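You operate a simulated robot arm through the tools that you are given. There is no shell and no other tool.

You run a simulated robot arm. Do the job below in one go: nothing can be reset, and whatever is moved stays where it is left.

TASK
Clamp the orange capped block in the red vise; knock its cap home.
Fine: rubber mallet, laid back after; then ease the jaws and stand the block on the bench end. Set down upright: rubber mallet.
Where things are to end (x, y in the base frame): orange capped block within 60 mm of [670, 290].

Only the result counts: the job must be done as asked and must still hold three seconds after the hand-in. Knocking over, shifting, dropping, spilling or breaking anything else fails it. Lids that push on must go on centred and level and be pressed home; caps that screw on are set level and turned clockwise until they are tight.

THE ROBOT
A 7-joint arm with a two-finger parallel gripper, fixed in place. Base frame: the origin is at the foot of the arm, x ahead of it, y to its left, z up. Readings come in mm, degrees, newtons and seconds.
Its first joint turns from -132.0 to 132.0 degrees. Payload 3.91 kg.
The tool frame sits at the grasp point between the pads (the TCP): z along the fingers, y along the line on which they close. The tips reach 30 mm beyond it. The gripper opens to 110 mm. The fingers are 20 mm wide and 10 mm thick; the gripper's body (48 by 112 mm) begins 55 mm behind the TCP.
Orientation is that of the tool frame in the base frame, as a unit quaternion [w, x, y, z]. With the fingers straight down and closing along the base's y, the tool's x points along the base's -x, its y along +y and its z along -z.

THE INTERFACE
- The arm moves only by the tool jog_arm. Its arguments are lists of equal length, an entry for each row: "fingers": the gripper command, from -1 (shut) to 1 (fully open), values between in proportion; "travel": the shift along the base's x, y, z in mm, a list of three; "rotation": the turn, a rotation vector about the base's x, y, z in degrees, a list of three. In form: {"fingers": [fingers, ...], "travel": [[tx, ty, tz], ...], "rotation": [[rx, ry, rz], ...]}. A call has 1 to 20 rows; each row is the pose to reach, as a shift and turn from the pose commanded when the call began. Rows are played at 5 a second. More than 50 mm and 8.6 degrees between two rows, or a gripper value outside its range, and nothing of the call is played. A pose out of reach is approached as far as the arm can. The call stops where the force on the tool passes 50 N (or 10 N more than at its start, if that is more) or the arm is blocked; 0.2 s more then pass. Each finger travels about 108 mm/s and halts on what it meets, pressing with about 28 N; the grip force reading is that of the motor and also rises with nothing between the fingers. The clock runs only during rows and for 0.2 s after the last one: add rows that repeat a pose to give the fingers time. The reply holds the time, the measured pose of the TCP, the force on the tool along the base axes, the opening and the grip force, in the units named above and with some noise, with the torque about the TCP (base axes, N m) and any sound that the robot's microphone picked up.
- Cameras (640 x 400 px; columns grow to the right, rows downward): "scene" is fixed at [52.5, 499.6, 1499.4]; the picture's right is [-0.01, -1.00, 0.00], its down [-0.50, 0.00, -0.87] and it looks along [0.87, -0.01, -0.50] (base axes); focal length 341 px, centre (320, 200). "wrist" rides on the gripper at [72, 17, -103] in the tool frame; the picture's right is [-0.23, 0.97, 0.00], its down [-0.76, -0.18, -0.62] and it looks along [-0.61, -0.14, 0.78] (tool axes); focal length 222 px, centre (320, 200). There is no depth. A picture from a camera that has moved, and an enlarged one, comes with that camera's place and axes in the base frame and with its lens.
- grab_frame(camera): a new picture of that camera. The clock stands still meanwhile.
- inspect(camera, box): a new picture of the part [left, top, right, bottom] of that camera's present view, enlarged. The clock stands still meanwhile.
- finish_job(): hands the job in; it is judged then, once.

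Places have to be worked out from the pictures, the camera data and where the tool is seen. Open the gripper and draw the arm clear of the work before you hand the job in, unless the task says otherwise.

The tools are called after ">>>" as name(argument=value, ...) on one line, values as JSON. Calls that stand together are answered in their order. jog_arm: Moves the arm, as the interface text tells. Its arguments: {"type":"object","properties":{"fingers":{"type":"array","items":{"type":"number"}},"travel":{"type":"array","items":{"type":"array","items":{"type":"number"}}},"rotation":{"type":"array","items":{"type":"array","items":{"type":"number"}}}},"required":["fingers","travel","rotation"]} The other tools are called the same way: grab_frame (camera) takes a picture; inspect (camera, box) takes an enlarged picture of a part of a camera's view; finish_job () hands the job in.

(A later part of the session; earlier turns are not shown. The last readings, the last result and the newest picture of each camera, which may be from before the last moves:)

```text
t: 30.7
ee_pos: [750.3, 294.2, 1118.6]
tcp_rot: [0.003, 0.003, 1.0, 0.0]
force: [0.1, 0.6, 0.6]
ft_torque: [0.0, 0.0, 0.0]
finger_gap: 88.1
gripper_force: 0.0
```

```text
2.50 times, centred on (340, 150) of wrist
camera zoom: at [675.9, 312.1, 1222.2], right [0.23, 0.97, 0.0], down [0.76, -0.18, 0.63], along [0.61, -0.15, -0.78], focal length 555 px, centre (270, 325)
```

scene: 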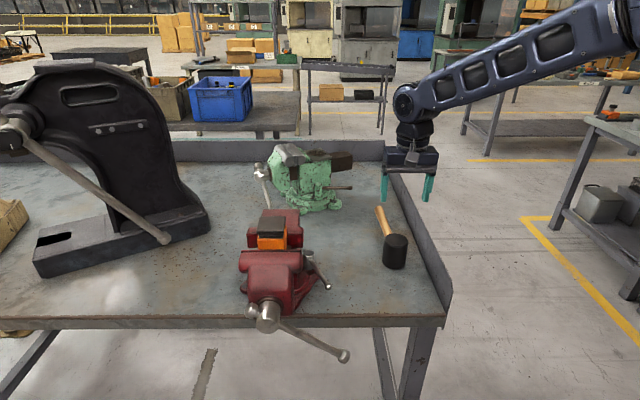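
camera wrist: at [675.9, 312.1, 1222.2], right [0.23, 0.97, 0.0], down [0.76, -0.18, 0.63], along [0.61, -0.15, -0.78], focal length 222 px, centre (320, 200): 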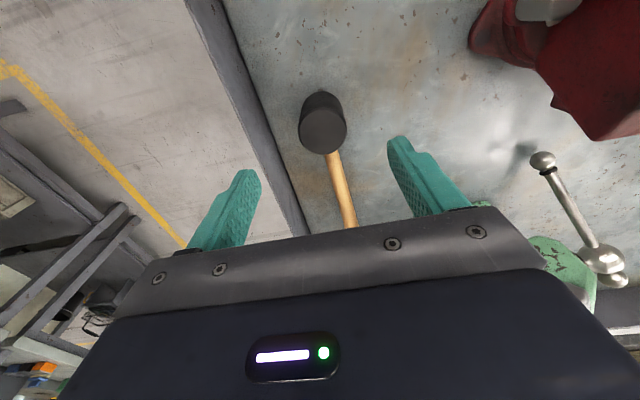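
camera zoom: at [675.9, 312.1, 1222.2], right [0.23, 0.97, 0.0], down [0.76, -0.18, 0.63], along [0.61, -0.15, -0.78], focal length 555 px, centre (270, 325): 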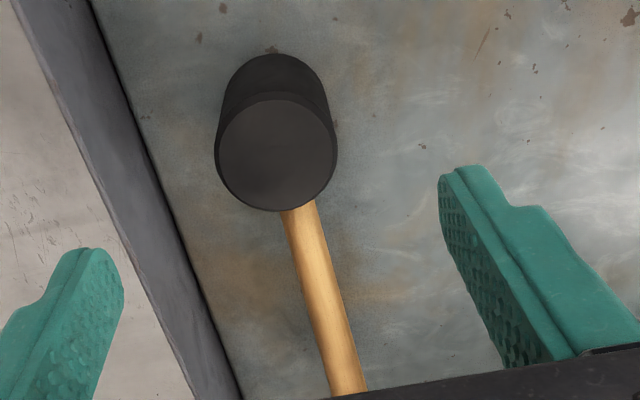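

Refined: head centre (780, 288.5), top z≈953, face/bench z≈878. I align over it and descend until the tips are about 10 mm above the bench.

>>> jog_arm(fingers=[0.6, 0.6, 0.6, 0.6, 0.6, 0.6, 0.6], travel=[[29.7, -5.7, -20], [29.7, -5.7, -60], [29.7, -5.7, -100], [29.7, -5.7, -140], [29.7, -5.7, -175], [29.7, -5.7, -198], [29.7, -5.7, -198]], rotation=[[0, 0.3, 0.3], [0, 0.3, 0.3], [0, 0.3, 0.3], [0, 0.3, 0.3], [0, 0.3, 0.3], [0, 0.3, 0.3], [0, 0.3, 0.3]])

>>> grab_frame(camera="wrist")

>>> inspect(camera="scene", box=[340, 180, 460, 290])

```text
t: 32.3
ee_pos: [779.9, 289.2, 921.2]
tcp_rot: [0.0, 0.0, 1.0, 0.0]
force: [-0.4, -0.4, 0.8]
ft_torque: [-0.02, 0.0, 0.01]
finger_gap: 87.7
gripper_force: 0.0
```

```text
taken
camera wrist: at [706.2, 306.5, 1024.8], right [0.23, 0.97, 0.0], down [0.76, -0.18, 0.62], along [0.61, -0.14, -0.78], focal length 222 px, centre (320, 200)
```

wrist: 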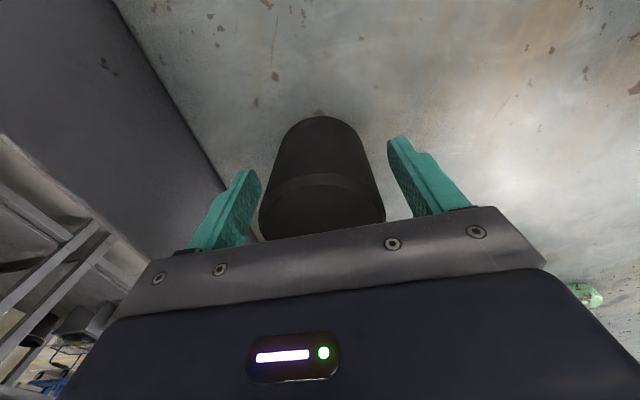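

```text
3.64 times, centred on (400, 235) of scene
camera zoom: at [52.5, 499.6, 1499.4], right [-0.01, -1.0, 0.0], down [-0.5, 0.0, -0.87], along [0.87, -0.01, -0.5], focal length 1238 px, centre (29, 73)
```

zoom: 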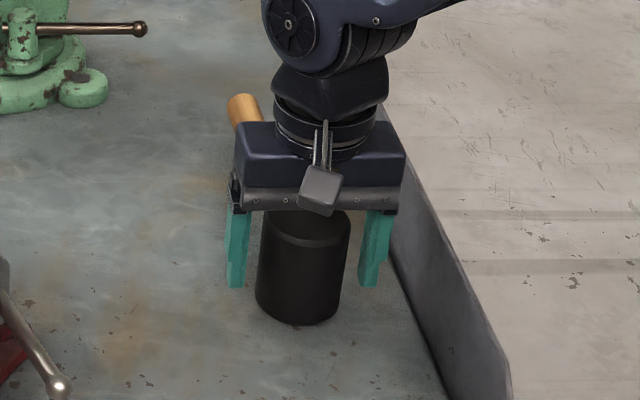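

The fingers straddle the head symmetrically. I close on it and read the opening.

>>> jog_arm(fingers=[0.3, 0.0, -0.5, -1, -1, -1], travel=[[0, 0, 0], [0, 0, 0], [0, 0, 0], [0, 0, 0], [0, 0, 0], [0, 0, 0]], rotation=[[0, 0, 0], [0, 0, 0], [0, 0, 0], [0, 0, 0], [0, 0, 0], [0, 0, 0]])

>>> grab_frame(camera="wrist")

>>> inspect(camera="scene", box=[340, 180, 460, 290])

```text
t: 33.7
ee_pos: [780.8, 288.3, 921.6]
tcp_rot: [0.0, 0.0, 1.0, -0.002]
force: [-0.9, -2.6, 0.5]
ft_torque: [-0.07, 0.08, -0.02]
finger_gap: 62.6
gripper_force: 27.9
```

```text
taken
camera wrist: at [706.3, 306.3, 1025.0], right [0.23, 0.97, 0.0], down [0.76, -0.18, 0.62], along [0.61, -0.14, -0.78], focal length 222 px, centre (320, 200)
```

wrist: 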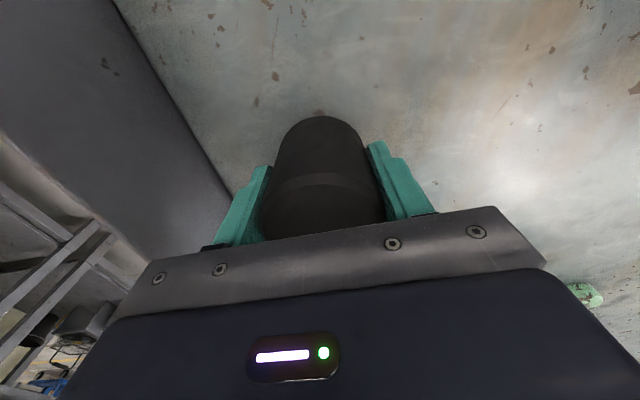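

```text
3.64 times, centred on (400, 235) of scene
camera zoom: at [52.5, 499.6, 1499.4], right [-0.01, -1.0, 0.0], down [-0.5, 0.0, -0.87], along [0.87, -0.01, -0.5], focal length 1238 px, centre (29, 73)
```

zoom: 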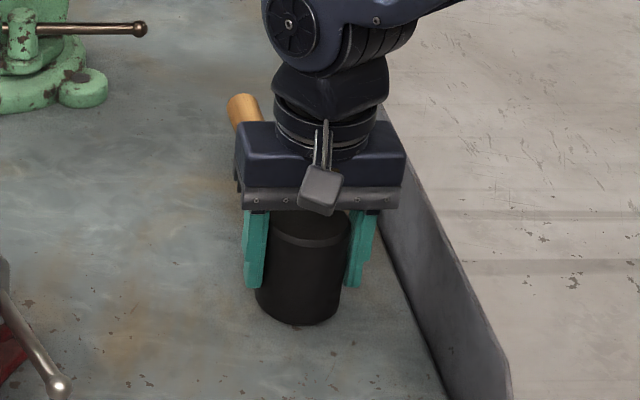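

The head is held with a 62.6 mm opening; its rest pose is TCP (780.8, 288.3, 921.5). I lift it straight up, slowly first.

>>> jog_arm(fingers=[-1, -1, -1, -1, -1, -1, -1, -1, -1, -1, -1], travel=[[0, 0, 10], [0, 0, 25], [0, 0, 50], [0, 0, 85], [0, 0, 125], [0, 0, 165], [0, 0, 205], [0, 0, 245], [0, 0, 285], [0, 0, 310], [0, 0, 310]], rotation=[[0, 0, 0], [0, 0, 0], [0, 0, 0], [0, 0, 0], [0, 0, 0], [0, 0, 0], [0, 0, 0], [0, 0, 0], [0, 0, 0], [0, 0, 0], [0, 0, 0]])

>>> grab_frame(camera="scene")

>>> grab_frame(camera="wrist")

```text
t: 36.1
ee_pos: [780.6, 287.7, 1232.5]
tcp_rot: [-0.001, 0.0, 1.0, -0.001]
force: [0.1, 0.1, -3.6]
ft_torque: [-0.03, 0.12, 0.0]
finger_gap: 62.6
gripper_force: 28.0
```

```text
taken
```

scene: 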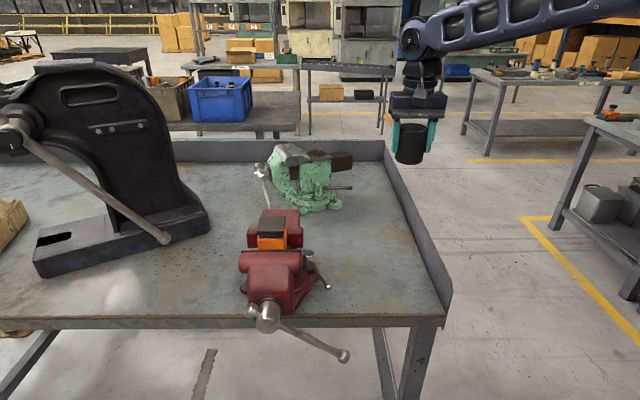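

```text
taken
camera wrist: at [705.9, 304.7, 1335.9], right [0.23, 0.97, 0.0], down [0.76, -0.18, 0.62], along [0.61, -0.14, -0.78], focal length 222 px, centre (320, 200)
```

wrist: 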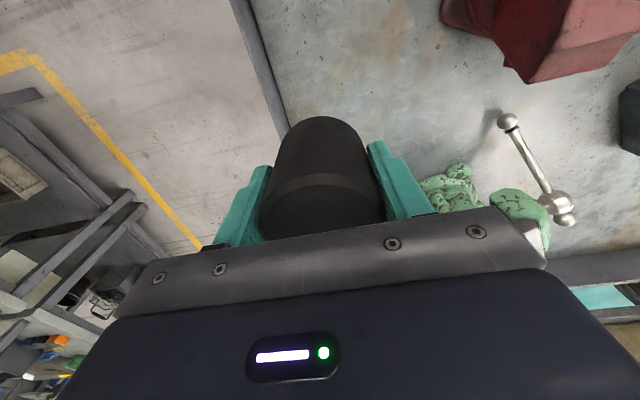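

The mallet (3.6 N) is held level with no slip. I carry it over the vise at about z 1240.

>>> jog_arm(fingers=[-1, -1, -1, -1, -1, -1, -1, -1, -1, -1, -1], travel=[[-10, 20, 8], [-28, 50, 8], [-48, 84, 8], [-69, 118, 8], [-90, 153, 8], [-111, 188, 8], [-132, 223, 8], [-152, 258, 8], [-168, 285, 8], [-176.5, 299.5, 8], [-176.5, 299.5, 8]], rotation=[[0, 0, 0], [0, 0, 0], [0, 0, 0], [0, 0, 0], [0, 0, 0], [0, 0, 0], [0, 0, 0], [0, 0, 0], [0, 0, 0], [0, 0, 0], [0, 0, 0]])

>>> inspect(camera="scene", box=[200, 110, 360, 290])

>>> grab_frame(camera="wrist")

```text
t: 38.5
ee_pos: [603.7, 585.8, 1237.3]
tcp_rot: [0.0, 0.0, 1.0, 0.0]
force: [0.8, -0.3, -3.3]
ft_torque: [-0.02, 0.11, 0.03]
finger_gap: 62.6
gripper_force: 28.6
```

```text
2.22 times, centred on (280, 200) of scene
camera zoom: at [52.5, 499.6, 1499.4], right [-0.01, -1.0, 0.0], down [-0.5, 0.0, -0.87], along [0.87, -0.01, -0.5], focal length 757 px, centre (409, 200)
```

zoom: 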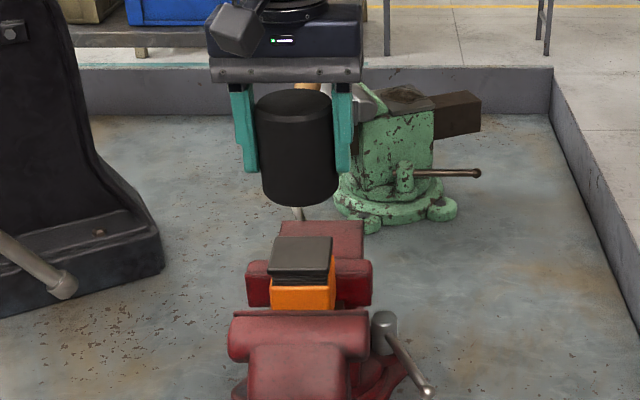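

```text
taken
camera wrist: at [529.4, 604.2, 1340.5], right [0.23, 0.97, 0.0], down [0.76, -0.18, 0.62], along [0.61, -0.14, -0.78], focal length 222 px, centre (320, 200)
```

wrist: 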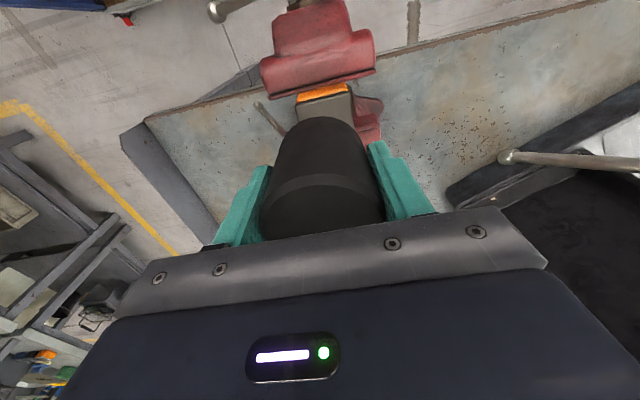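

The mallet hangs over the block. I zoom to compare its face with the cap.

>>> inspect(camera="wrist", box=[250, 40, 400, 160])

>>> inspect(camera="scene", box=[240, 140, 320, 280])

```text
3.33 times, centred on (325, 100) of wrist
camera zoom: at [529.4, 604.2, 1340.5], right [0.23, 0.97, 0.0], down [0.76, -0.18, 0.62], along [0.61, -0.14, -0.78], focal length 740 px, centre (303, 533)
```

zoom: 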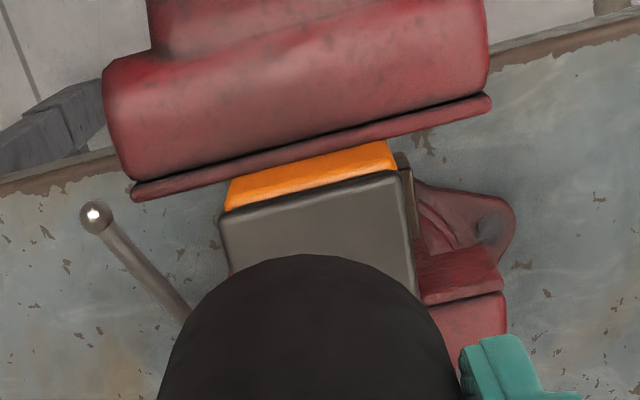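

```text
2.86 times, centred on (280, 210) of scene
camera zoom: at [52.5, 499.6, 1499.4], right [-0.01, -1.0, 0.0], down [-0.5, 0.0, -0.87], along [0.87, -0.01, -0.5], focal length 973 px, centre (434, 171)
```

zoom: 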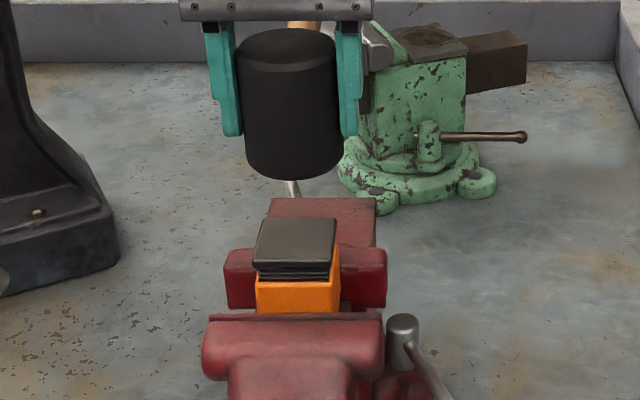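

Combining both views, the cap centre is about (606, 591), top z between 1116 and 1126. I shift over it and lower gently in small steps to find the contact height.

>>> jog_arm(fingers=[-1, -1, -1, -1, -1, -1, -1, -1, -1, -1, -1, -1, -1], travel=[[2.5, 4.5, -10], [2.5, 4.5, -30], [2.5, 4.5, -45], [2.5, 4.5, -55], [2.5, 4.5, -60], [2.5, 4.5, -63], [2.5, 4.5, -66], [2.5, 4.5, -69], [2.5, 4.5, -72], [2.5, 4.5, -75], [2.5, 4.5, -78], [2.5, 4.5, -81], [2.5, 4.5, -84]], rotation=[[0, 0, 0], [0, 0, 0], [0, 0, 0], [0, 0, 0], [0, 0, 0], [0, 0, 0], [0, 0, 0], [0, 0, 0], [0, 0, 0], [0, 0, 0], [0, 0, 0], [0, 0, 0], [0, 0, 0]])

>>> inspect(camera="scene", box=[240, 160, 330, 280])

>>> grab_frame(camera="wrist")

```text
t: 41.3
ee_pos: [605.8, 590.5, 1156.2]
tcp_rot: [0.001, 0.0, 1.0, 0.0]
force: [0.3, -0.5, 35.3]
ft_torque: [0.12, -0.31, -0.07]
finger_gap: 62.6
gripper_force: 27.6
```

```text
3.33 times, centred on (285, 220) of scene
camera zoom: at [52.5, 499.6, 1499.4], right [-0.01, -1.0, 0.0], down [-0.5, 0.0, -0.87], along [0.87, -0.01, -0.5], focal length 1135 px, centre (437, 133)
```

zoom: 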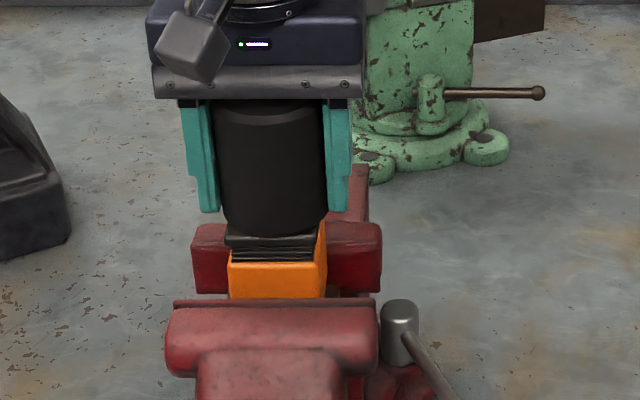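

```text
taken
camera wrist: at [531.2, 607.5, 1260.4], right [0.23, 0.97, 0.0], down [0.76, -0.18, 0.62], along [0.61, -0.14, -0.78], focal length 222 px, centre (320, 200)
```

wrist: 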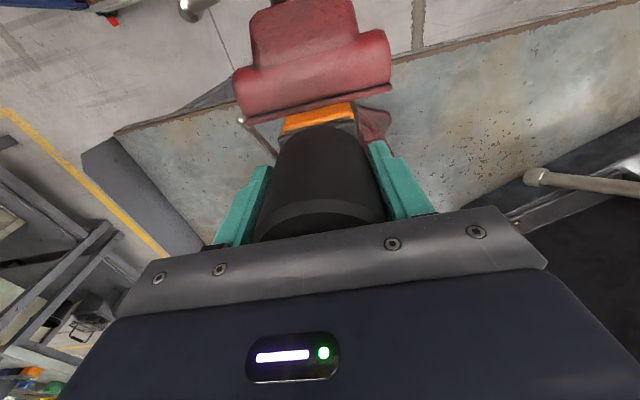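

The mallet touches the cap at TCP z≈1156 (35 N) and the head has slid up a little in the grip toward the palm. I raise it 45 mm and strike a first blow downward at full row speed.

>>> jog_arm(fingers=[-1, -1, -1, -1, -1], travel=[[0, 0, 20], [0, 0, 42], [0, 0, 42], [0, 0, -7], [0, 0, -15]], rotation=[[0, 0, 0], [0, 0, 0], [0, 0, 0], [0, 0, 0], [0, 0, 0]])

>>> inspect(camera="scene", box=[240, 160, 330, 280])

>>> grab_frame(camera="wrist")

```text
t: 42.5
ee_pos: [605.2, 592.0, 1143.8]
tcp_rot: [0.002, 0.0, 1.0, 0.001]
force: [3.3, 4.1, 33.2]
ft_torque: [-0.21, -0.31, 0.04]
finger_gap: 62.6
gripper_force: 28.3
```

```text
3.33 times, centred on (285, 220) of scene
camera zoom: at [52.5, 499.6, 1499.4], right [-0.01, -1.0, 0.0], down [-0.5, 0.0, -0.87], along [0.87, -0.01, -0.5], focal length 1135 px, centre (437, 133)
```

zoom: 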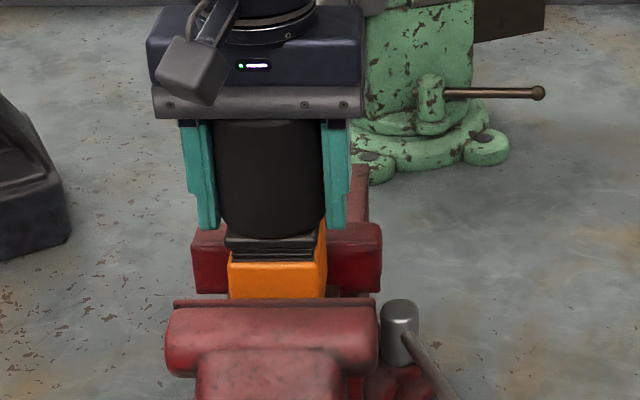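

```text
taken
camera wrist: at [530.4, 608.6, 1248.5], right [0.23, 0.97, 0.0], down [0.76, -0.18, 0.63], along [0.61, -0.14, -0.78], focal length 222 px, centre (320, 200)
```

wrist: 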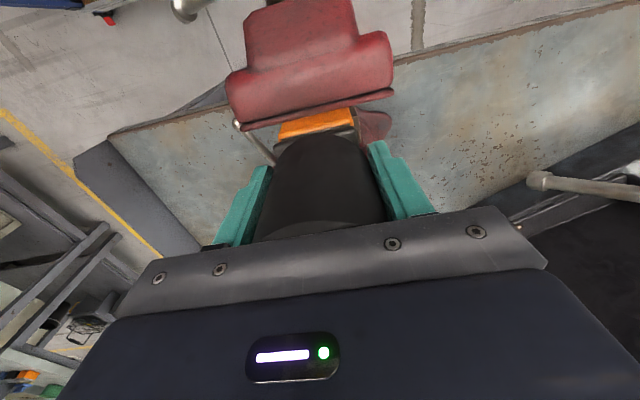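

The head keeps sliding up in the grip at about 33 N and should be near the palm. I lift 50 mm to see whether the cap has moved.

>>> jog_arm(fingers=[-1, -1, -1, -1], travel=[[0, 0, 20], [0, 0, 50], [0, 0, 70], [0, 0, 70]], rotation=[[0, 0, 0], [0, 0, 0], [0, 0, 0], [0, 0, 0]])

>>> inspect(camera="scene", box=[230, 200, 350, 320])

>>> inspect(camera="scene", box=[220, 110, 340, 240])

>>> grab_frame(camera="wrist")

```text
t: 43.5
ee_pos: [605.9, 590.7, 1212.0]
tcp_rot: [0.0, -0.001, 1.0, -0.001]
force: [0.0, 0.2, -3.3]
ft_torque: [-0.04, 0.11, 0.0]
finger_gap: 62.6
gripper_force: 27.8
```

```text
3.33 times, centred on (290, 260) of scene
camera zoom: at [52.5, 499.6, 1499.4], right [-0.01, -1.0, 0.0], down [-0.5, 0.0, -0.87], along [0.87, -0.01, -0.5], focal length 1135 px, centre (420, 0)
```

zoom: 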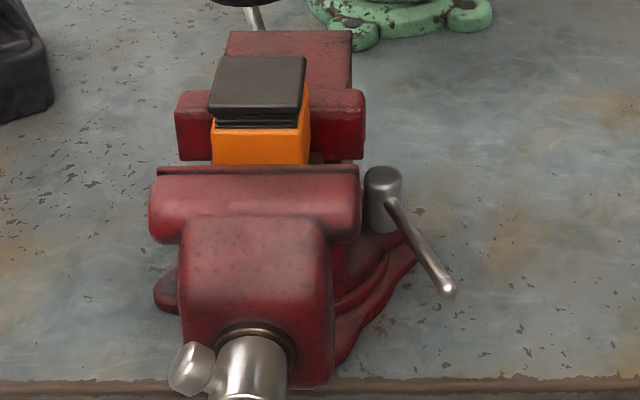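

```text
3.08 times, centred on (280, 175) of scene
camera zoom: at [52.5, 499.6, 1499.4], right [-0.01, -1.0, 0.0], down [-0.5, 0.0, -0.87], along [0.87, -0.01, -0.5], focal length 1048 px, centre (443, 277)
```

zoom: 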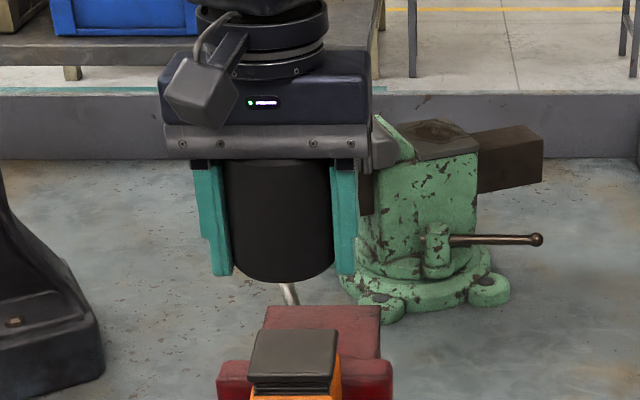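

```text
taken
camera wrist: at [531.3, 609.3, 1314.5], right [0.23, 0.97, 0.0], down [0.76, -0.18, 0.62], along [0.61, -0.14, -0.78], focal length 222 px, centre (320, 200)
```

wrist: 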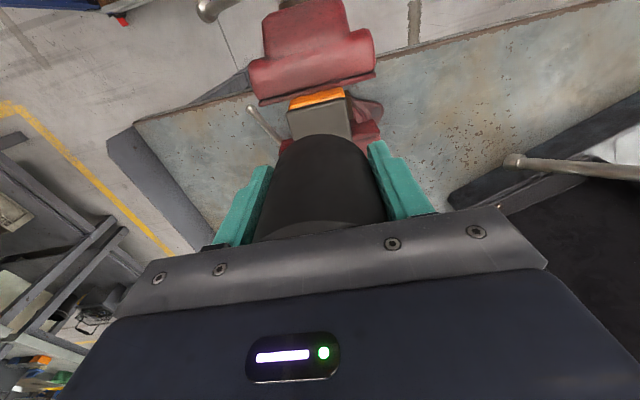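

I zoom hard on the cap to see how much of the ribbed skirt is left showing.

>>> inspect(camera="scene", box=[248, 210, 296, 258])

>>> inspect(camera="scene", box=[240, 140, 300, 210])

```text
8.33 times, centred on (272, 234) of scene
camera zoom: at [52.5, 499.6, 1499.4], right [-0.01, -1.0, 0.0], down [-0.5, 0.0, -0.87], along [0.87, -0.01, -0.5], focal length 2838 px, centre (720, -83)
```

zoom: 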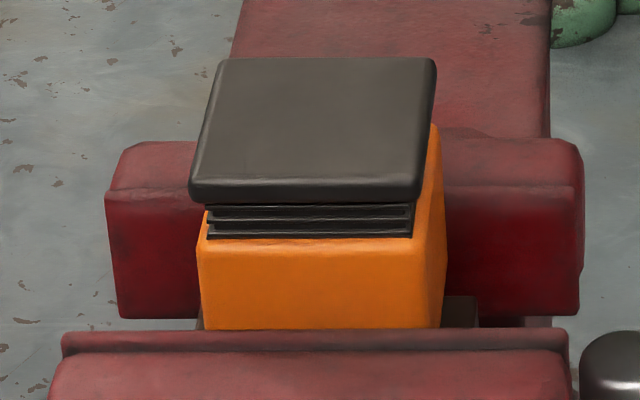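

```text
5.71 times, centred on (270, 175) of scene
camera zoom: at [52.5, 499.6, 1499.4], right [-0.01, -1.0, 0.0], down [-0.5, 0.0, -0.87], along [0.87, -0.01, -0.5], focal length 1946 px, centre (606, 343)
```

zoom: 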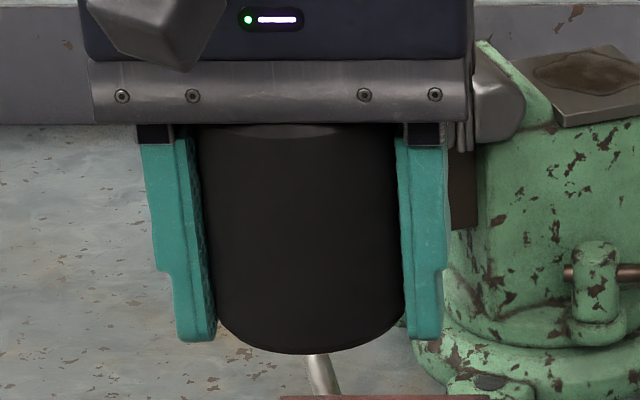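

The ribs still show about 9 mm. The head now rests against the palm, so blows go straight through; the cap is centred between the fingertips. I strike with a longer run-up at full speed.

>>> jog_arm(fingers=[-1, -1, -1, -1, -1, -1], travel=[[0, 0, 15], [0, 0, 30], [0, 0, 30], [0, 0, -19], [0, 0, -68], [0, 0, -90]], rotation=[[0, 0, 0], [0, 0, 0], [0, 0, 0], [0, 0, 0], [0, 0, 0], [0, 0, 0]])

>>> inspect(camera="scene", box=[240, 180, 310, 270])

```text
t: 44.9
ee_pos: [608.6, 591.1, 1142.4]
tcp_rot: [0.005, 0.0, 1.0, 0.006]
force: [-1.3, -3.1, 18.3]
ft_torque: [-0.6, 0.44, -0.04]
finger_gap: 62.3
gripper_force: 28.0
stopped in row 6: the force on the tool passed its limit at 77 N (the readings are from after the stop); the commanded pose is now the measured one
```

```text
4.44 times, centred on (275, 225) of scene
camera zoom: at [52.5, 499.6, 1499.4], right [-0.01, -1.0, 0.0], down [-0.5, 0.0, -0.87], along [0.87, -0.01, -0.5], focal length 1514 px, centre (520, 89)
```

zoom: 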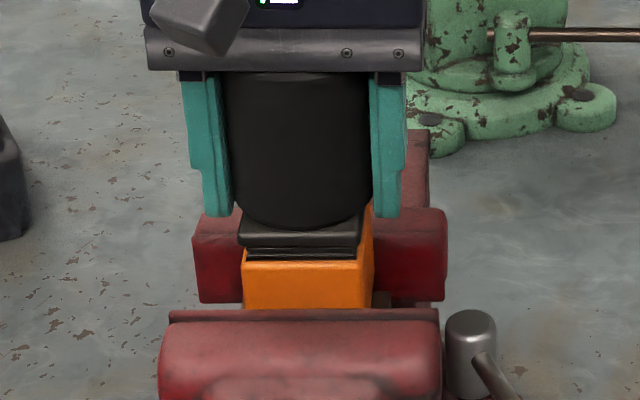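

A 77 N blow landed. I lift and check the cap and block.

>>> jog_arm(fingers=[-1, -1, -1, -1], travel=[[0, 0, 30], [0, 0, 70], [0, 0, 70], [0, 0, 70]], rotation=[[0, 0, 0], [0, 0, 0], [0, 0, 0], [0, 0, 0]])

>>> inspect(camera="scene", box=[248, 210, 296, 258])

>>> inspect(camera="scene", box=[240, 140, 300, 210])

>>> inspect(camera="wrist", box=[230, 40, 430, 250])

```text
t: 45.9
ee_pos: [610.9, 591.0, 1211.3]
tcp_rot: [0.004, 0.001, 1.0, 0.004]
force: [-0.9, -0.4, -3.6]
ft_torque: [-0.01, 0.1, -0.02]
finger_gap: 62.5
gripper_force: 28.2
```

```text
8.33 times, centred on (272, 234) of scene
camera zoom: at [52.5, 499.6, 1499.4], right [-0.01, -1.0, 0.0], down [-0.5, 0.0, -0.87], along [0.87, -0.01, -0.5], focal length 2838 px, centre (720, -83)
```

zoom: 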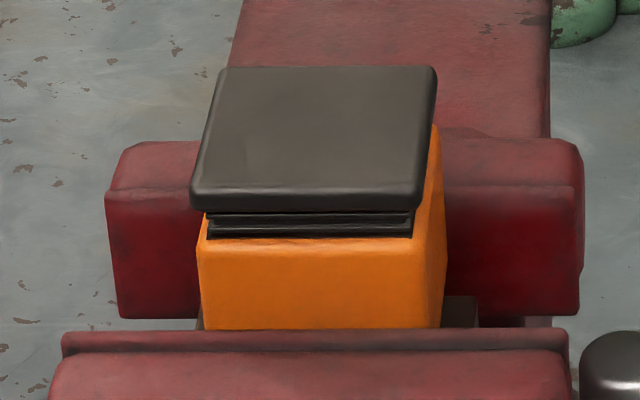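

```text
5.71 times, centred on (270, 175) of scene
camera zoom: at [52.5, 499.6, 1499.4], right [-0.01, -1.0, 0.0], down [-0.5, 0.0, -0.87], along [0.87, -0.01, -0.5], focal length 1946 px, centre (606, 343)
```

zoom: 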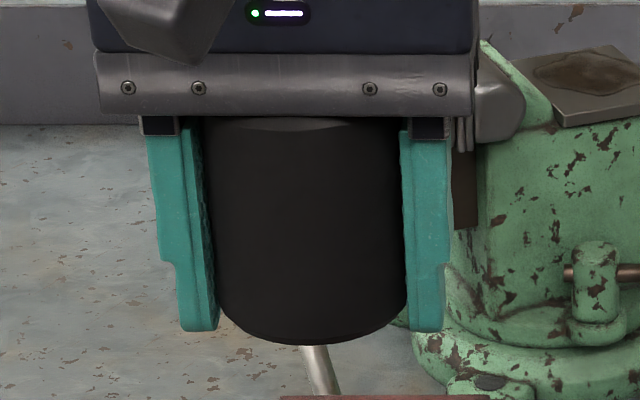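

```text
1.90 times, centred on (330, 145) of wrist
camera zoom: at [535.0, 607.7, 1314.7], right [0.23, 0.97, 0.01], down [0.76, -0.18, 0.63], along [0.61, -0.13, -0.78], focal length 423 px, centre (301, 305)
```

zoom: 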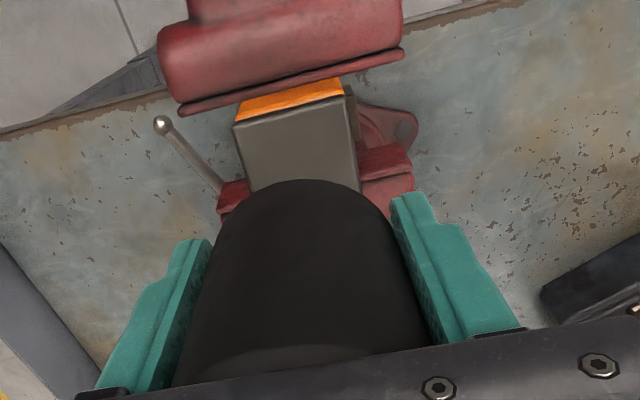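

Each blow drives the cap: the visible ribs shrank from about 35 to 26 px (≈9 → 6.7 mm). I re-centre (x≈604.5, y≈590), square the tool up and strike again.

>>> jog_arm(fingers=[-1, -1, -1, -1, -1, -1, -1], travel=[[-4, -0.5, 15], [-6.4, -1, 29], [-6.4, -1, 29], [-6.4, -1, 29], [-6.4, -1, -20], [-6.4, -1, -69], [-6.4, -1, -92]], rotation=[[-0.2, 0.2, 0], [-0.46, 0.46, 0.11], [-0.46, 0.46, 0.11], [-0.46, 0.46, 0.11], [-0.46, 0.46, 0.11], [-0.46, 0.46, 0.11], [-0.46, 0.46, 0.11]])

```text
t: 47.4
ee_pos: [601.8, 594.3, 1142.4]
tcp_rot: [0.007, 0.0, 1.0, 0.009]
force: [-1.7, -2.7, 21.5]
ft_torque: [-0.72, 0.41, 0.0]
finger_gap: 62.7
gripper_force: 28.1
stopped in row 7: the force on the tool passed its limit at 80 N (the readings are from after the stop); the commanded pose is now the measured one
```

Another 80 N blow. I lift, straighten the tool and check the cap.

>>> jog_arm(fingers=[-1, -1, -1, -1], travel=[[0, 0, 30], [1, -2, 70], [2, -4, 75], [2, -4, 75]], rotation=[[0, 0, 0], [-0.5, 0.4, 0], [-1.0, 0.8, 0], [-1.0, 0.8, 0]])

>>> inspect(camera="scene", box=[248, 210, 296, 258])

>>> inspect(camera="scene", box=[240, 130, 300, 210])

```text
t: 48.4
ee_pos: [604.7, 588.0, 1214.5]
tcp_rot: [-0.002, -0.001, 1.0, -0.003]
force: [0.0, -0.1, -3.8]
ft_torque: [-0.02, 0.09, -0.04]
finger_gap: 62.4
gripper_force: 27.6
```

```text
8.33 times, centred on (272, 234) of scene
camera zoom: at [52.5, 499.6, 1499.4], right [-0.01, -1.0, 0.0], down [-0.5, 0.0, -0.87], along [0.87, -0.01, -0.5], focal length 2838 px, centre (720, -83)
```

zoom: 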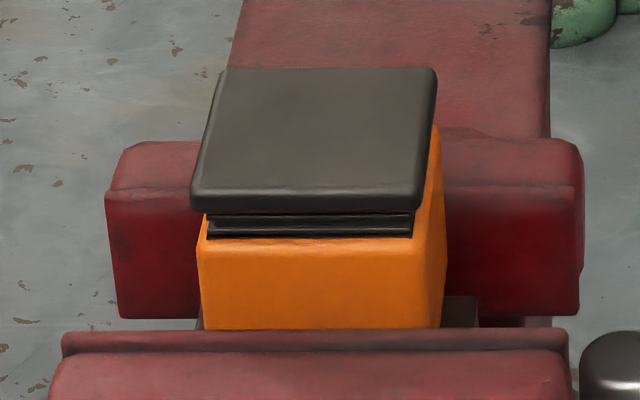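

```text
5.00 times, centred on (270, 170) of scene
camera zoom: at [52.5, 499.6, 1499.4], right [-0.01, -1.0, 0.0], down [-0.5, 0.0, -0.87], along [0.87, -0.01, -0.5], focal length 1703 px, centre (570, 350)
```

zoom: 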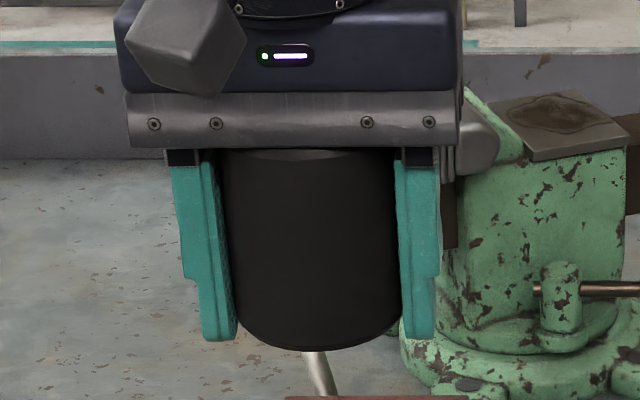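

The second blow moved the cap only a little; the torque readings and the wrist view say the cap centre is really nearer (609, 593), so the blows were off-centre. I re-centre there, square the tool and strike with a longer full-speed run.

>>> jog_arm(fingers=[-1, -1, -1, -1, -1, -1, -1, -1], travel=[[2, 2.5, 20], [4.3, 5, 40], [4.3, 5, 40], [4.3, 5, 40], [4.3, 5, 40], [4.3, 5, -9], [4.3, 5, -58], [4.3, 5, -107]], rotation=[[0.2, -0.1, -0.1], [0.34, -0.23, -0.1], [0.34, -0.23, -0.1], [0.34, -0.23, -0.1], [0.34, -0.23, -0.1], [0.34, -0.23, -0.1], [0.34, -0.23, -0.1], [0.34, -0.23, -0.1]])

>>> inspect(camera="scene", box=[240, 180, 310, 270])

```text
t: 50.2
ee_pos: [609.5, 594.1, 1136.9]
tcp_rot: [0.006, -0.001, 1.0, 0.008]
force: [-4.5, -5.1, 30.6]
ft_torque: [-1.02, 0.14, -0.12]
finger_gap: 62.6
gripper_force: 27.8
stopped in row 8: the force on the tool passed its limit at 103 N (the readings are from after the stop); the commanded pose is now the measured one
```

```text
4.44 times, centred on (275, 225) of scene
camera zoom: at [52.5, 499.6, 1499.4], right [-0.01, -1.0, 0.0], down [-0.5, 0.0, -0.87], along [0.87, -0.01, -0.5], focal length 1514 px, centre (520, 89)
```

zoom: 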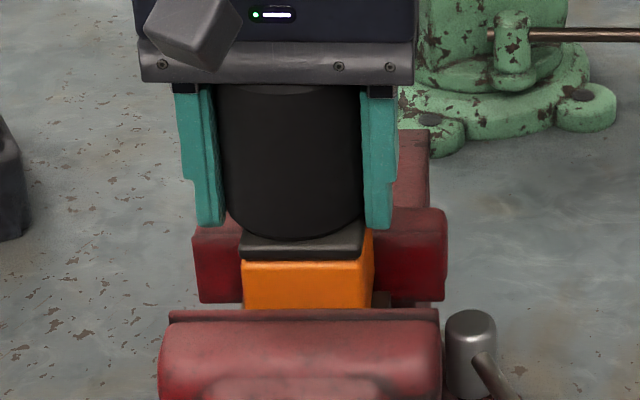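

A 103 N blow; the ribs seem gone. I lift and inspect the cap.

>>> jog_arm(fingers=[-1, -1, -1, -1], travel=[[0, 0, 30], [0, 0, 70], [0, 0, 90], [0, 0, 90]], rotation=[[0, 0, 0], [-0.5, 0.4, -0.1], [-0.9, 0.7, -0.1], [-0.9, 0.7, -0.1]])

>>> inspect(camera="scene", box=[248, 210, 296, 258])

>>> inspect(camera="wrist", box=[230, 40, 430, 250])

>>> inspect(camera="scene", box=[230, 130, 310, 210])

```text
t: 51.2
ee_pos: [611.8, 595.5, 1223.9]
tcp_rot: [-0.001, 0.001, 1.0, 0.0]
force: [1.2, 0.2, -3.0]
ft_torque: [0.01, 0.11, 0.02]
finger_gap: 62.6
gripper_force: 28.0
```

```text
8.33 times, centred on (272, 234) of scene
camera zoom: at [52.5, 499.6, 1499.4], right [-0.01, -1.0, 0.0], down [-0.5, 0.0, -0.87], along [0.87, -0.01, -0.5], focal length 2838 px, centre (720, -83)
```

zoom: 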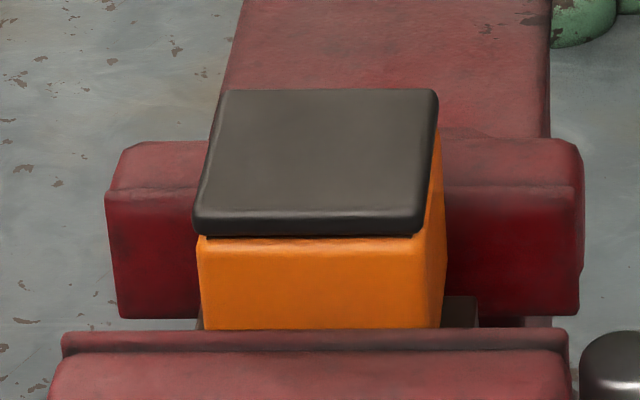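

```text
1.90 times, centred on (330, 145) of wrist
camera zoom: at [537.6, 613.3, 1327.2], right [0.23, 0.97, 0.0], down [0.76, -0.18, 0.62], along [0.6, -0.14, -0.78], focal length 423 px, centre (301, 305)
```

zoom: 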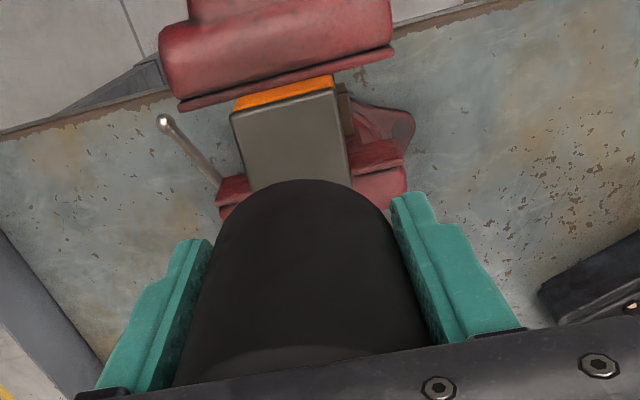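

```text
5.00 times, centred on (270, 170) of scene
camera zoom: at [52.5, 499.6, 1499.4], right [-0.01, -1.0, 0.0], down [-0.5, 0.0, -0.87], along [0.87, -0.01, -0.5], focal length 1703 px, centre (570, 350)
```

zoom: 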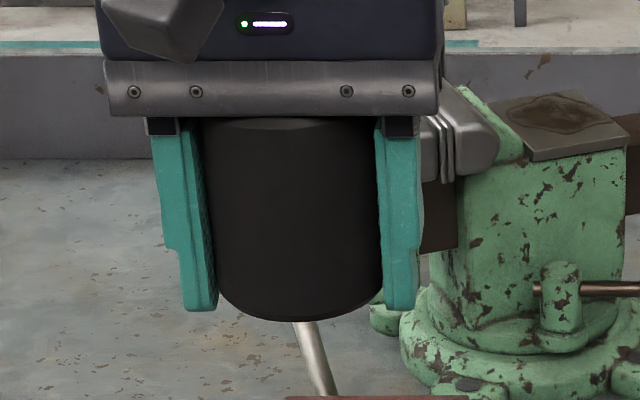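

The cap slab now sits on the block with at most a hairline left, and the block itself has not moved in the jaws. I give one more centred blow to be sure it is fully home.

>>> jog_arm(fingers=[-1, -1, -1, -1, -1, -1, -1, -1], travel=[[-1, -1, 15], [-2.3, -2.5, 28], [-2.3, -2.5, 28], [-2.3, -2.5, 28], [-2.3, -2.5, 28], [-2.3, -2.5, -21], [-2.3, -2.5, -70], [-2.3, -2.5, -119]], rotation=[[0, 0, 0], [0, 0, 0], [0, 0, 0], [0, 0, 0], [0, 0, 0], [0, 0, 0], [0, 0, 0], [0, 0, 0]])

```text
t: 53.0
ee_pos: [608.2, 595.3, 1134.3]
tcp_rot: [0.0, 0.001, 1.0, 0.003]
force: [-4.0, -3.2, 10.8]
ft_torque: [-0.48, -0.05, -0.18]
finger_gap: 62.6
gripper_force: 28.4
stopped in row 8: the force on the tool passed its limit at 68 N (the readings are from after the stop); the commanded pose is now the measured one
```

I lift again and inspect the cap closely.

>>> jog_arm(fingers=[-1, -1, -1, -1], travel=[[0, 0, 30], [0, 0, 70], [0, 0, 100], [0, 0, 100]], rotation=[[0, 0, 0], [-0.3, 0, 0], [-0.3, 0, 0], [-0.3, 0, 0]])

>>> inspect(camera="scene", box=[248, 210, 296, 258])

>>> inspect(camera="scene", box=[220, 110, 340, 330])

```text
t: 54.0
ee_pos: [609.6, 592.7, 1235.0]
tcp_rot: [0.001, 0.0, 1.0, -0.001]
force: [0.2, -0.1, -4.7]
ft_torque: [-0.01, 0.15, -0.01]
finger_gap: 62.7
gripper_force: 28.3
```

```text
8.33 times, centred on (272, 234) of scene
camera zoom: at [52.5, 499.6, 1499.4], right [-0.01, -1.0, 0.0], down [-0.5, 0.0, -0.87], along [0.87, -0.01, -0.5], focal length 2838 px, centre (720, -83)
```

zoom: 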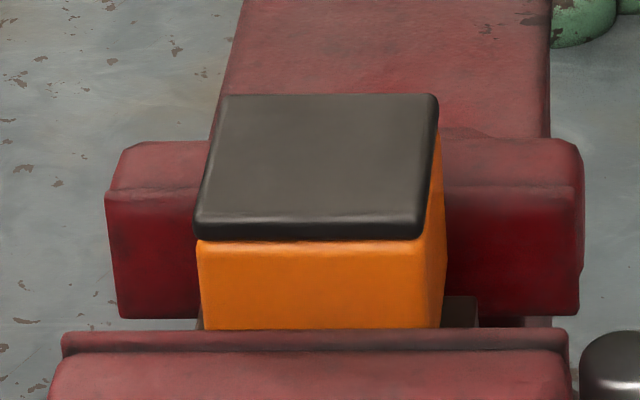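

```text
1.82 times, centred on (280, 220) of scene
camera zoom: at [52.5, 499.6, 1499.4], right [-0.01, -1.0, 0.0], down [-0.5, 0.0, -0.87], along [0.87, -0.01, -0.5], focal length 619 px, centre (393, 164)
```

zoom: 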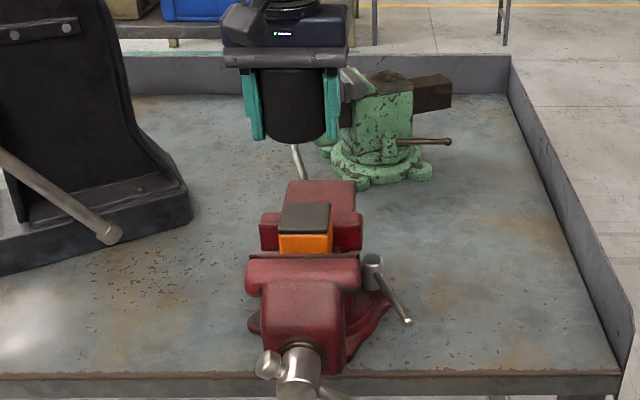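

The cap moved another ~1 mm and now looks flush. I strike once more to confirm that it no longer moves.

>>> jog_arm(fingers=[-1, -1, -1, -1, -1, -1, -1, -1], travel=[[0, 0, 10], [0, 0, 18], [0, 0, 18], [0, 0, 18], [0, 0, 18], [0, 0, -31], [0, 0, -80], [0, 0, -129]], rotation=[[0, 0, 0], [0, 0, 0], [0, 0, 0], [0, 0, 0], [0, 0, 0], [0, 0, 0], [0, 0, 0], [0, 0, 0]])

>>> jog_arm(fingers=[-1, -1, -1, -1], travel=[[0, 0, 30], [0, 0, 70], [0, 0, 100], [0, 0, 100]], rotation=[[0, 0, 0], [0, 0, 0], [0, 0, 0], [0, 0, 0]])

>>> inspect(camera="scene", box=[248, 210, 296, 258])

>>> inspect(camera="scene", box=[230, 130, 310, 210])

```text
t: 55.7
ee_pos: [610.7, 596.6, 1134.6]
tcp_rot: [0.003, 0.002, 1.0, 0.004]
force: [-4.4, -6.8, 16.8]
ft_torque: [-0.56, 0.37, -0.09]
finger_gap: 63.0
gripper_force: 27.8
stopped in row 8: the force on the tool passed its limit at 72 N (the readings are from after the stop); the commanded pose is now the measured one
```

```text
t: 56.7
ee_pos: [610.4, 595.8, 1233.7]
tcp_rot: [0.003, 0.002, 1.0, 0.002]
force: [-0.2, -0.8, -3.5]
ft_torque: [-0.02, 0.12, -0.03]
finger_gap: 62.6
gripper_force: 28.1
```

```text
8.33 times, centred on (272, 234) of scene
camera zoom: at [52.5, 499.6, 1499.4], right [-0.01, -1.0, 0.0], down [-0.5, 0.0, -0.87], along [0.87, -0.01, -0.5], focal length 2838 px, centre (720, -83)
```

zoom: 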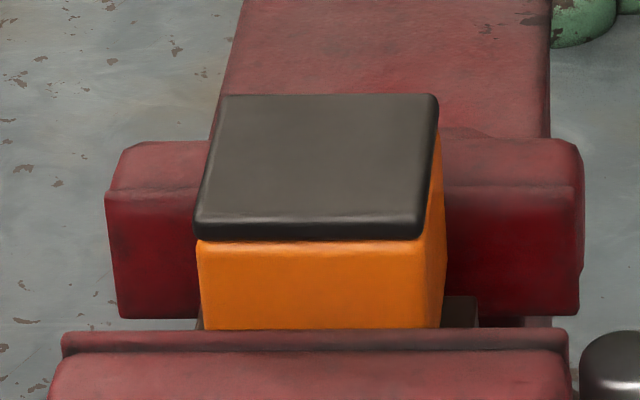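

```text
5.00 times, centred on (270, 170) of scene
camera zoom: at [52.5, 499.6, 1499.4], right [-0.01, -1.0, 0.0], down [-0.5, 0.0, -0.87], along [0.87, -0.01, -0.5], focal length 1703 px, centre (570, 350)
```

zoom: 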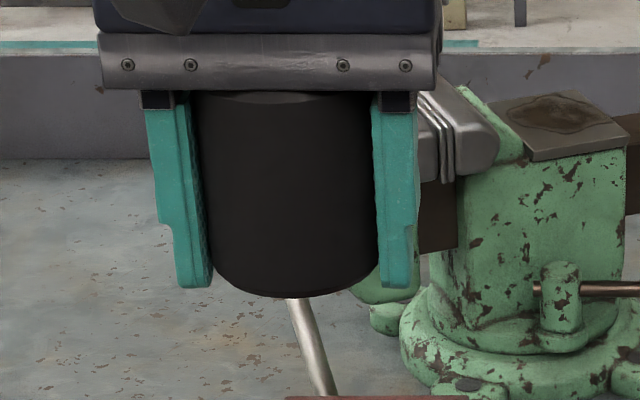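

The cap did not move any more, so it is home. The head has slid up so that the fingertips now reach about 7.5 mm below its face; before laying it back I will re-seat the grip by resting the face on the bench's front edge with the fingertips outside. I carry it toward (575, 350) to look at the edge first.

>>> jog_arm(fingers=[-1, -1, -1, -1, -1, -1, -1, -1, -1, -1], travel=[[0, -20, 10], [-5, -55, 10], [-10, -95, 10], [-15, -135, 5], [-20, -170, 0], [-25, -205, -20], [-30, -230, -50], [-35.4, -245.8, -85], [-35.4, -245.8, -110], [-35.4, -245.8, -110]], rotation=[[0, 0, 0], [-0.2, 0.3, 0.2], [-0.2, 0.3, 0.2], [-0.2, 0.3, 0.2], [-0.2, 0.3, 0.2], [-0.2, 0.3, 0.2], [-0.2, 0.3, 0.2], [-0.2, 0.3, 0.2], [-0.2, 0.3, 0.2], [-0.2, 0.3, 0.2]])

>>> grab_frame(camera="wrist")

>>> grab_frame(camera="scene")

```text
t: 58.9
ee_pos: [577.5, 351.1, 1121.2]
tcp_rot: [0.001, -0.001, 1.0, 0.001]
force: [0.1, 0.4, -3.9]
ft_torque: [0.03, 0.14, 0.01]
finger_gap: 62.5
gripper_force: 27.9
```

```text
taken
camera wrist: at [503.1, 369.1, 1225.0], right [0.23, 0.97, 0.0], down [0.76, -0.18, 0.62], along [0.61, -0.14, -0.78], focal length 222 px, centre (320, 200)
```

wrist: 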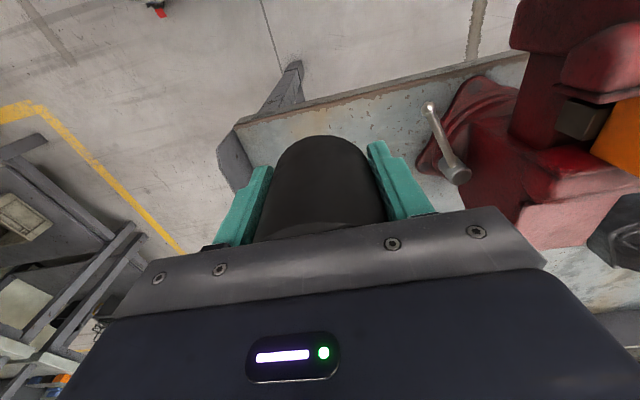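

```text
taken
```

scene: 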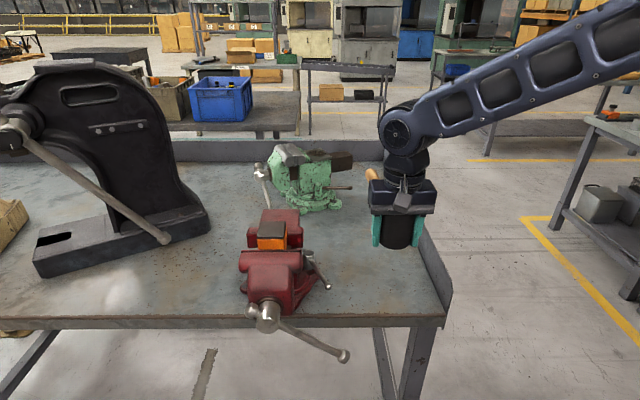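

I zoom in on the bench front edge as seen past the mallet.

>>> inspect(camera="wrist", box=[220, 50, 460, 200])

>>> inspect(camera="scene", box=[340, 160, 460, 340])

```text
2.67 times, centred on (340, 125) of wrist
camera zoom: at [503.1, 369.1, 1225.0], right [0.23, 0.97, 0.0], down [0.76, -0.18, 0.62], along [0.61, -0.14, -0.78], focal length 592 px, centre (267, 400)
```

zoom: 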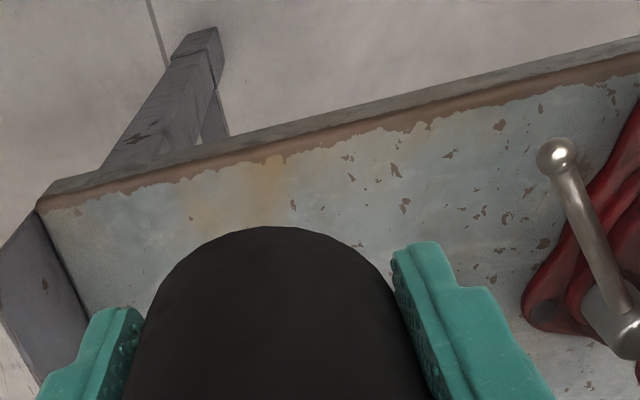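

```text
2.22 times, centred on (400, 250) of scene
camera zoom: at [52.5, 499.6, 1499.4], right [-0.01, -1.0, 0.0], down [-0.5, 0.0, -0.87], along [0.87, -0.01, -0.5], focal length 757 px, centre (142, 89)
```

zoom: 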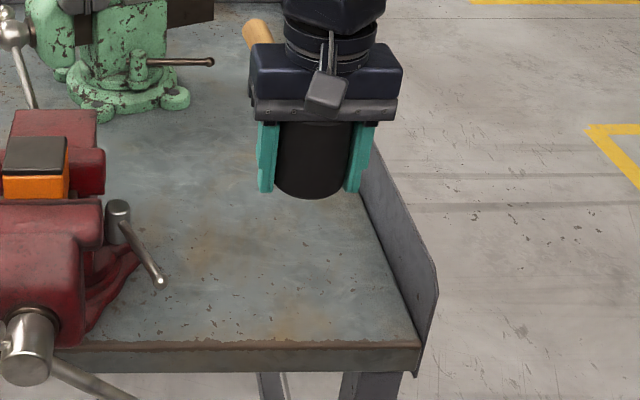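

The bench's top front edge is at x≈594, and the fingertips (x up to ~588) stay outside it. I lower to just above contact.

>>> jog_arm(fingers=[-1, -1, -1, -1, -1, -1, -1, -1], travel=[[0, 0, -40], [0, 0, -80], [0, 0, -120], [0, 0, -160], [0, 0, -190], [0, 0, -205], [0, 0, -210], [0, 0, -210]], rotation=[[-0.1, 0.1, 0], [-0.1, 0.1, 0], [-0.1, 0.1, 0], [-0.1, 0.1, 0], [-0.1, 0.1, 0], [-0.1, 0.1, 0], [-0.1, 0.1, 0], [-0.1, 0.1, 0]])

>>> grab_frame(camera="wrist")

>>> inspect(camera="scene", box=[320, 220, 440, 360])

```text
t: 60.7
ee_pos: [575.5, 350.3, 912.1]
tcp_rot: [0.0, 0.0, 1.0, 0.001]
force: [0.7, -0.3, -3.9]
ft_torque: [0.02, 0.1, 0.0]
finger_gap: 62.6
gripper_force: 28.1
```

```text
taken
camera wrist: at [500.8, 368.2, 1016.3], right [0.23, 0.97, 0.0], down [0.76, -0.18, 0.62], along [0.61, -0.14, -0.78], focal length 222 px, centre (320, 200)
```

wrist: 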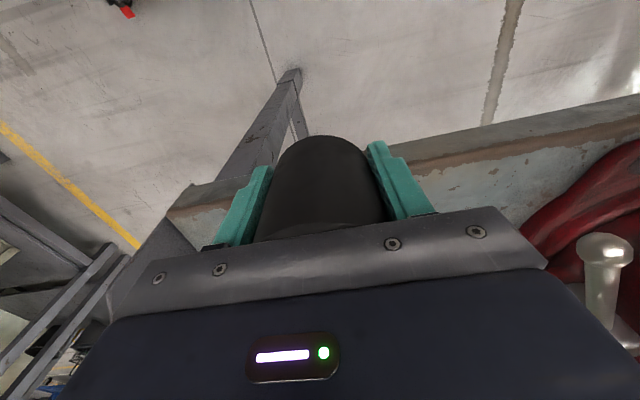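

```text
2.86 times, centred on (380, 290) of scene
camera zoom: at [52.5, 499.6, 1499.4], right [-0.01, -1.0, 0.0], down [-0.5, 0.0, -0.87], along [0.87, -0.01, -0.5], focal length 973 px, centre (149, -57)
```

zoom: 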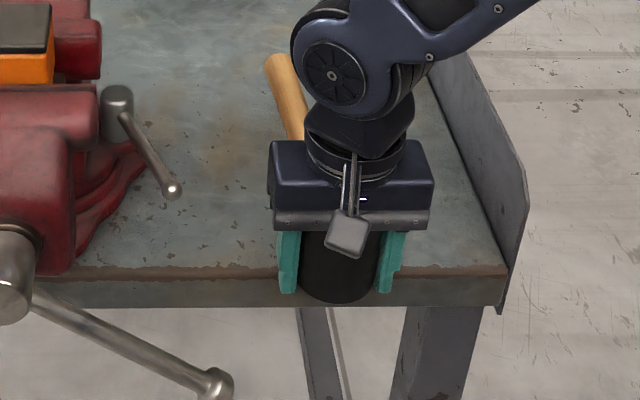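

All is aligned at the edge. I lower in 1 mm steps to touch down gently.

>>> jog_arm(fingers=[-1, -1, -1, -1, -1, -1], travel=[[2, 0, -4], [2, 0, -7], [2, 0, -8.5], [2, 0, -9.5], [2, 0, -10.5], [2, 0, -10.5]], rotation=[[0, 0, 0], [0, 0, 0], [0, 0, 0], [0, 0, 0], [0, 0, 0], [0, 0, 0]])

```text
t: 62.1
ee_pos: [577.4, 350.8, 902.6]
tcp_rot: [0.0, 0.0, 1.0, 0.0]
force: [0.0, -1.2, -3.6]
ft_torque: [0.0, 0.16, 0.0]
finger_gap: 62.5
gripper_force: 28.2
```

No contact yet at TCP z 902.6. I go on in 1 mm steps.

>>> jog_arm(fingers=[-1, -1, -1, -1], travel=[[0, 0, -1], [0, 0, -2], [0, 0, -3], [0, 0, -3]], rotation=[[0, 0, 0], [0, 0, 0], [0, 0, 0], [0, 0, 0]])

```text
t: 63.1
ee_pos: [578.3, 350.8, 900.0]
tcp_rot: [0.0, 0.0, 1.0, 0.0]
force: [-0.5, 0.9, -4.5]
ft_torque: [0.02, 0.09, 0.0]
finger_gap: 62.6
gripper_force: 28.0
```

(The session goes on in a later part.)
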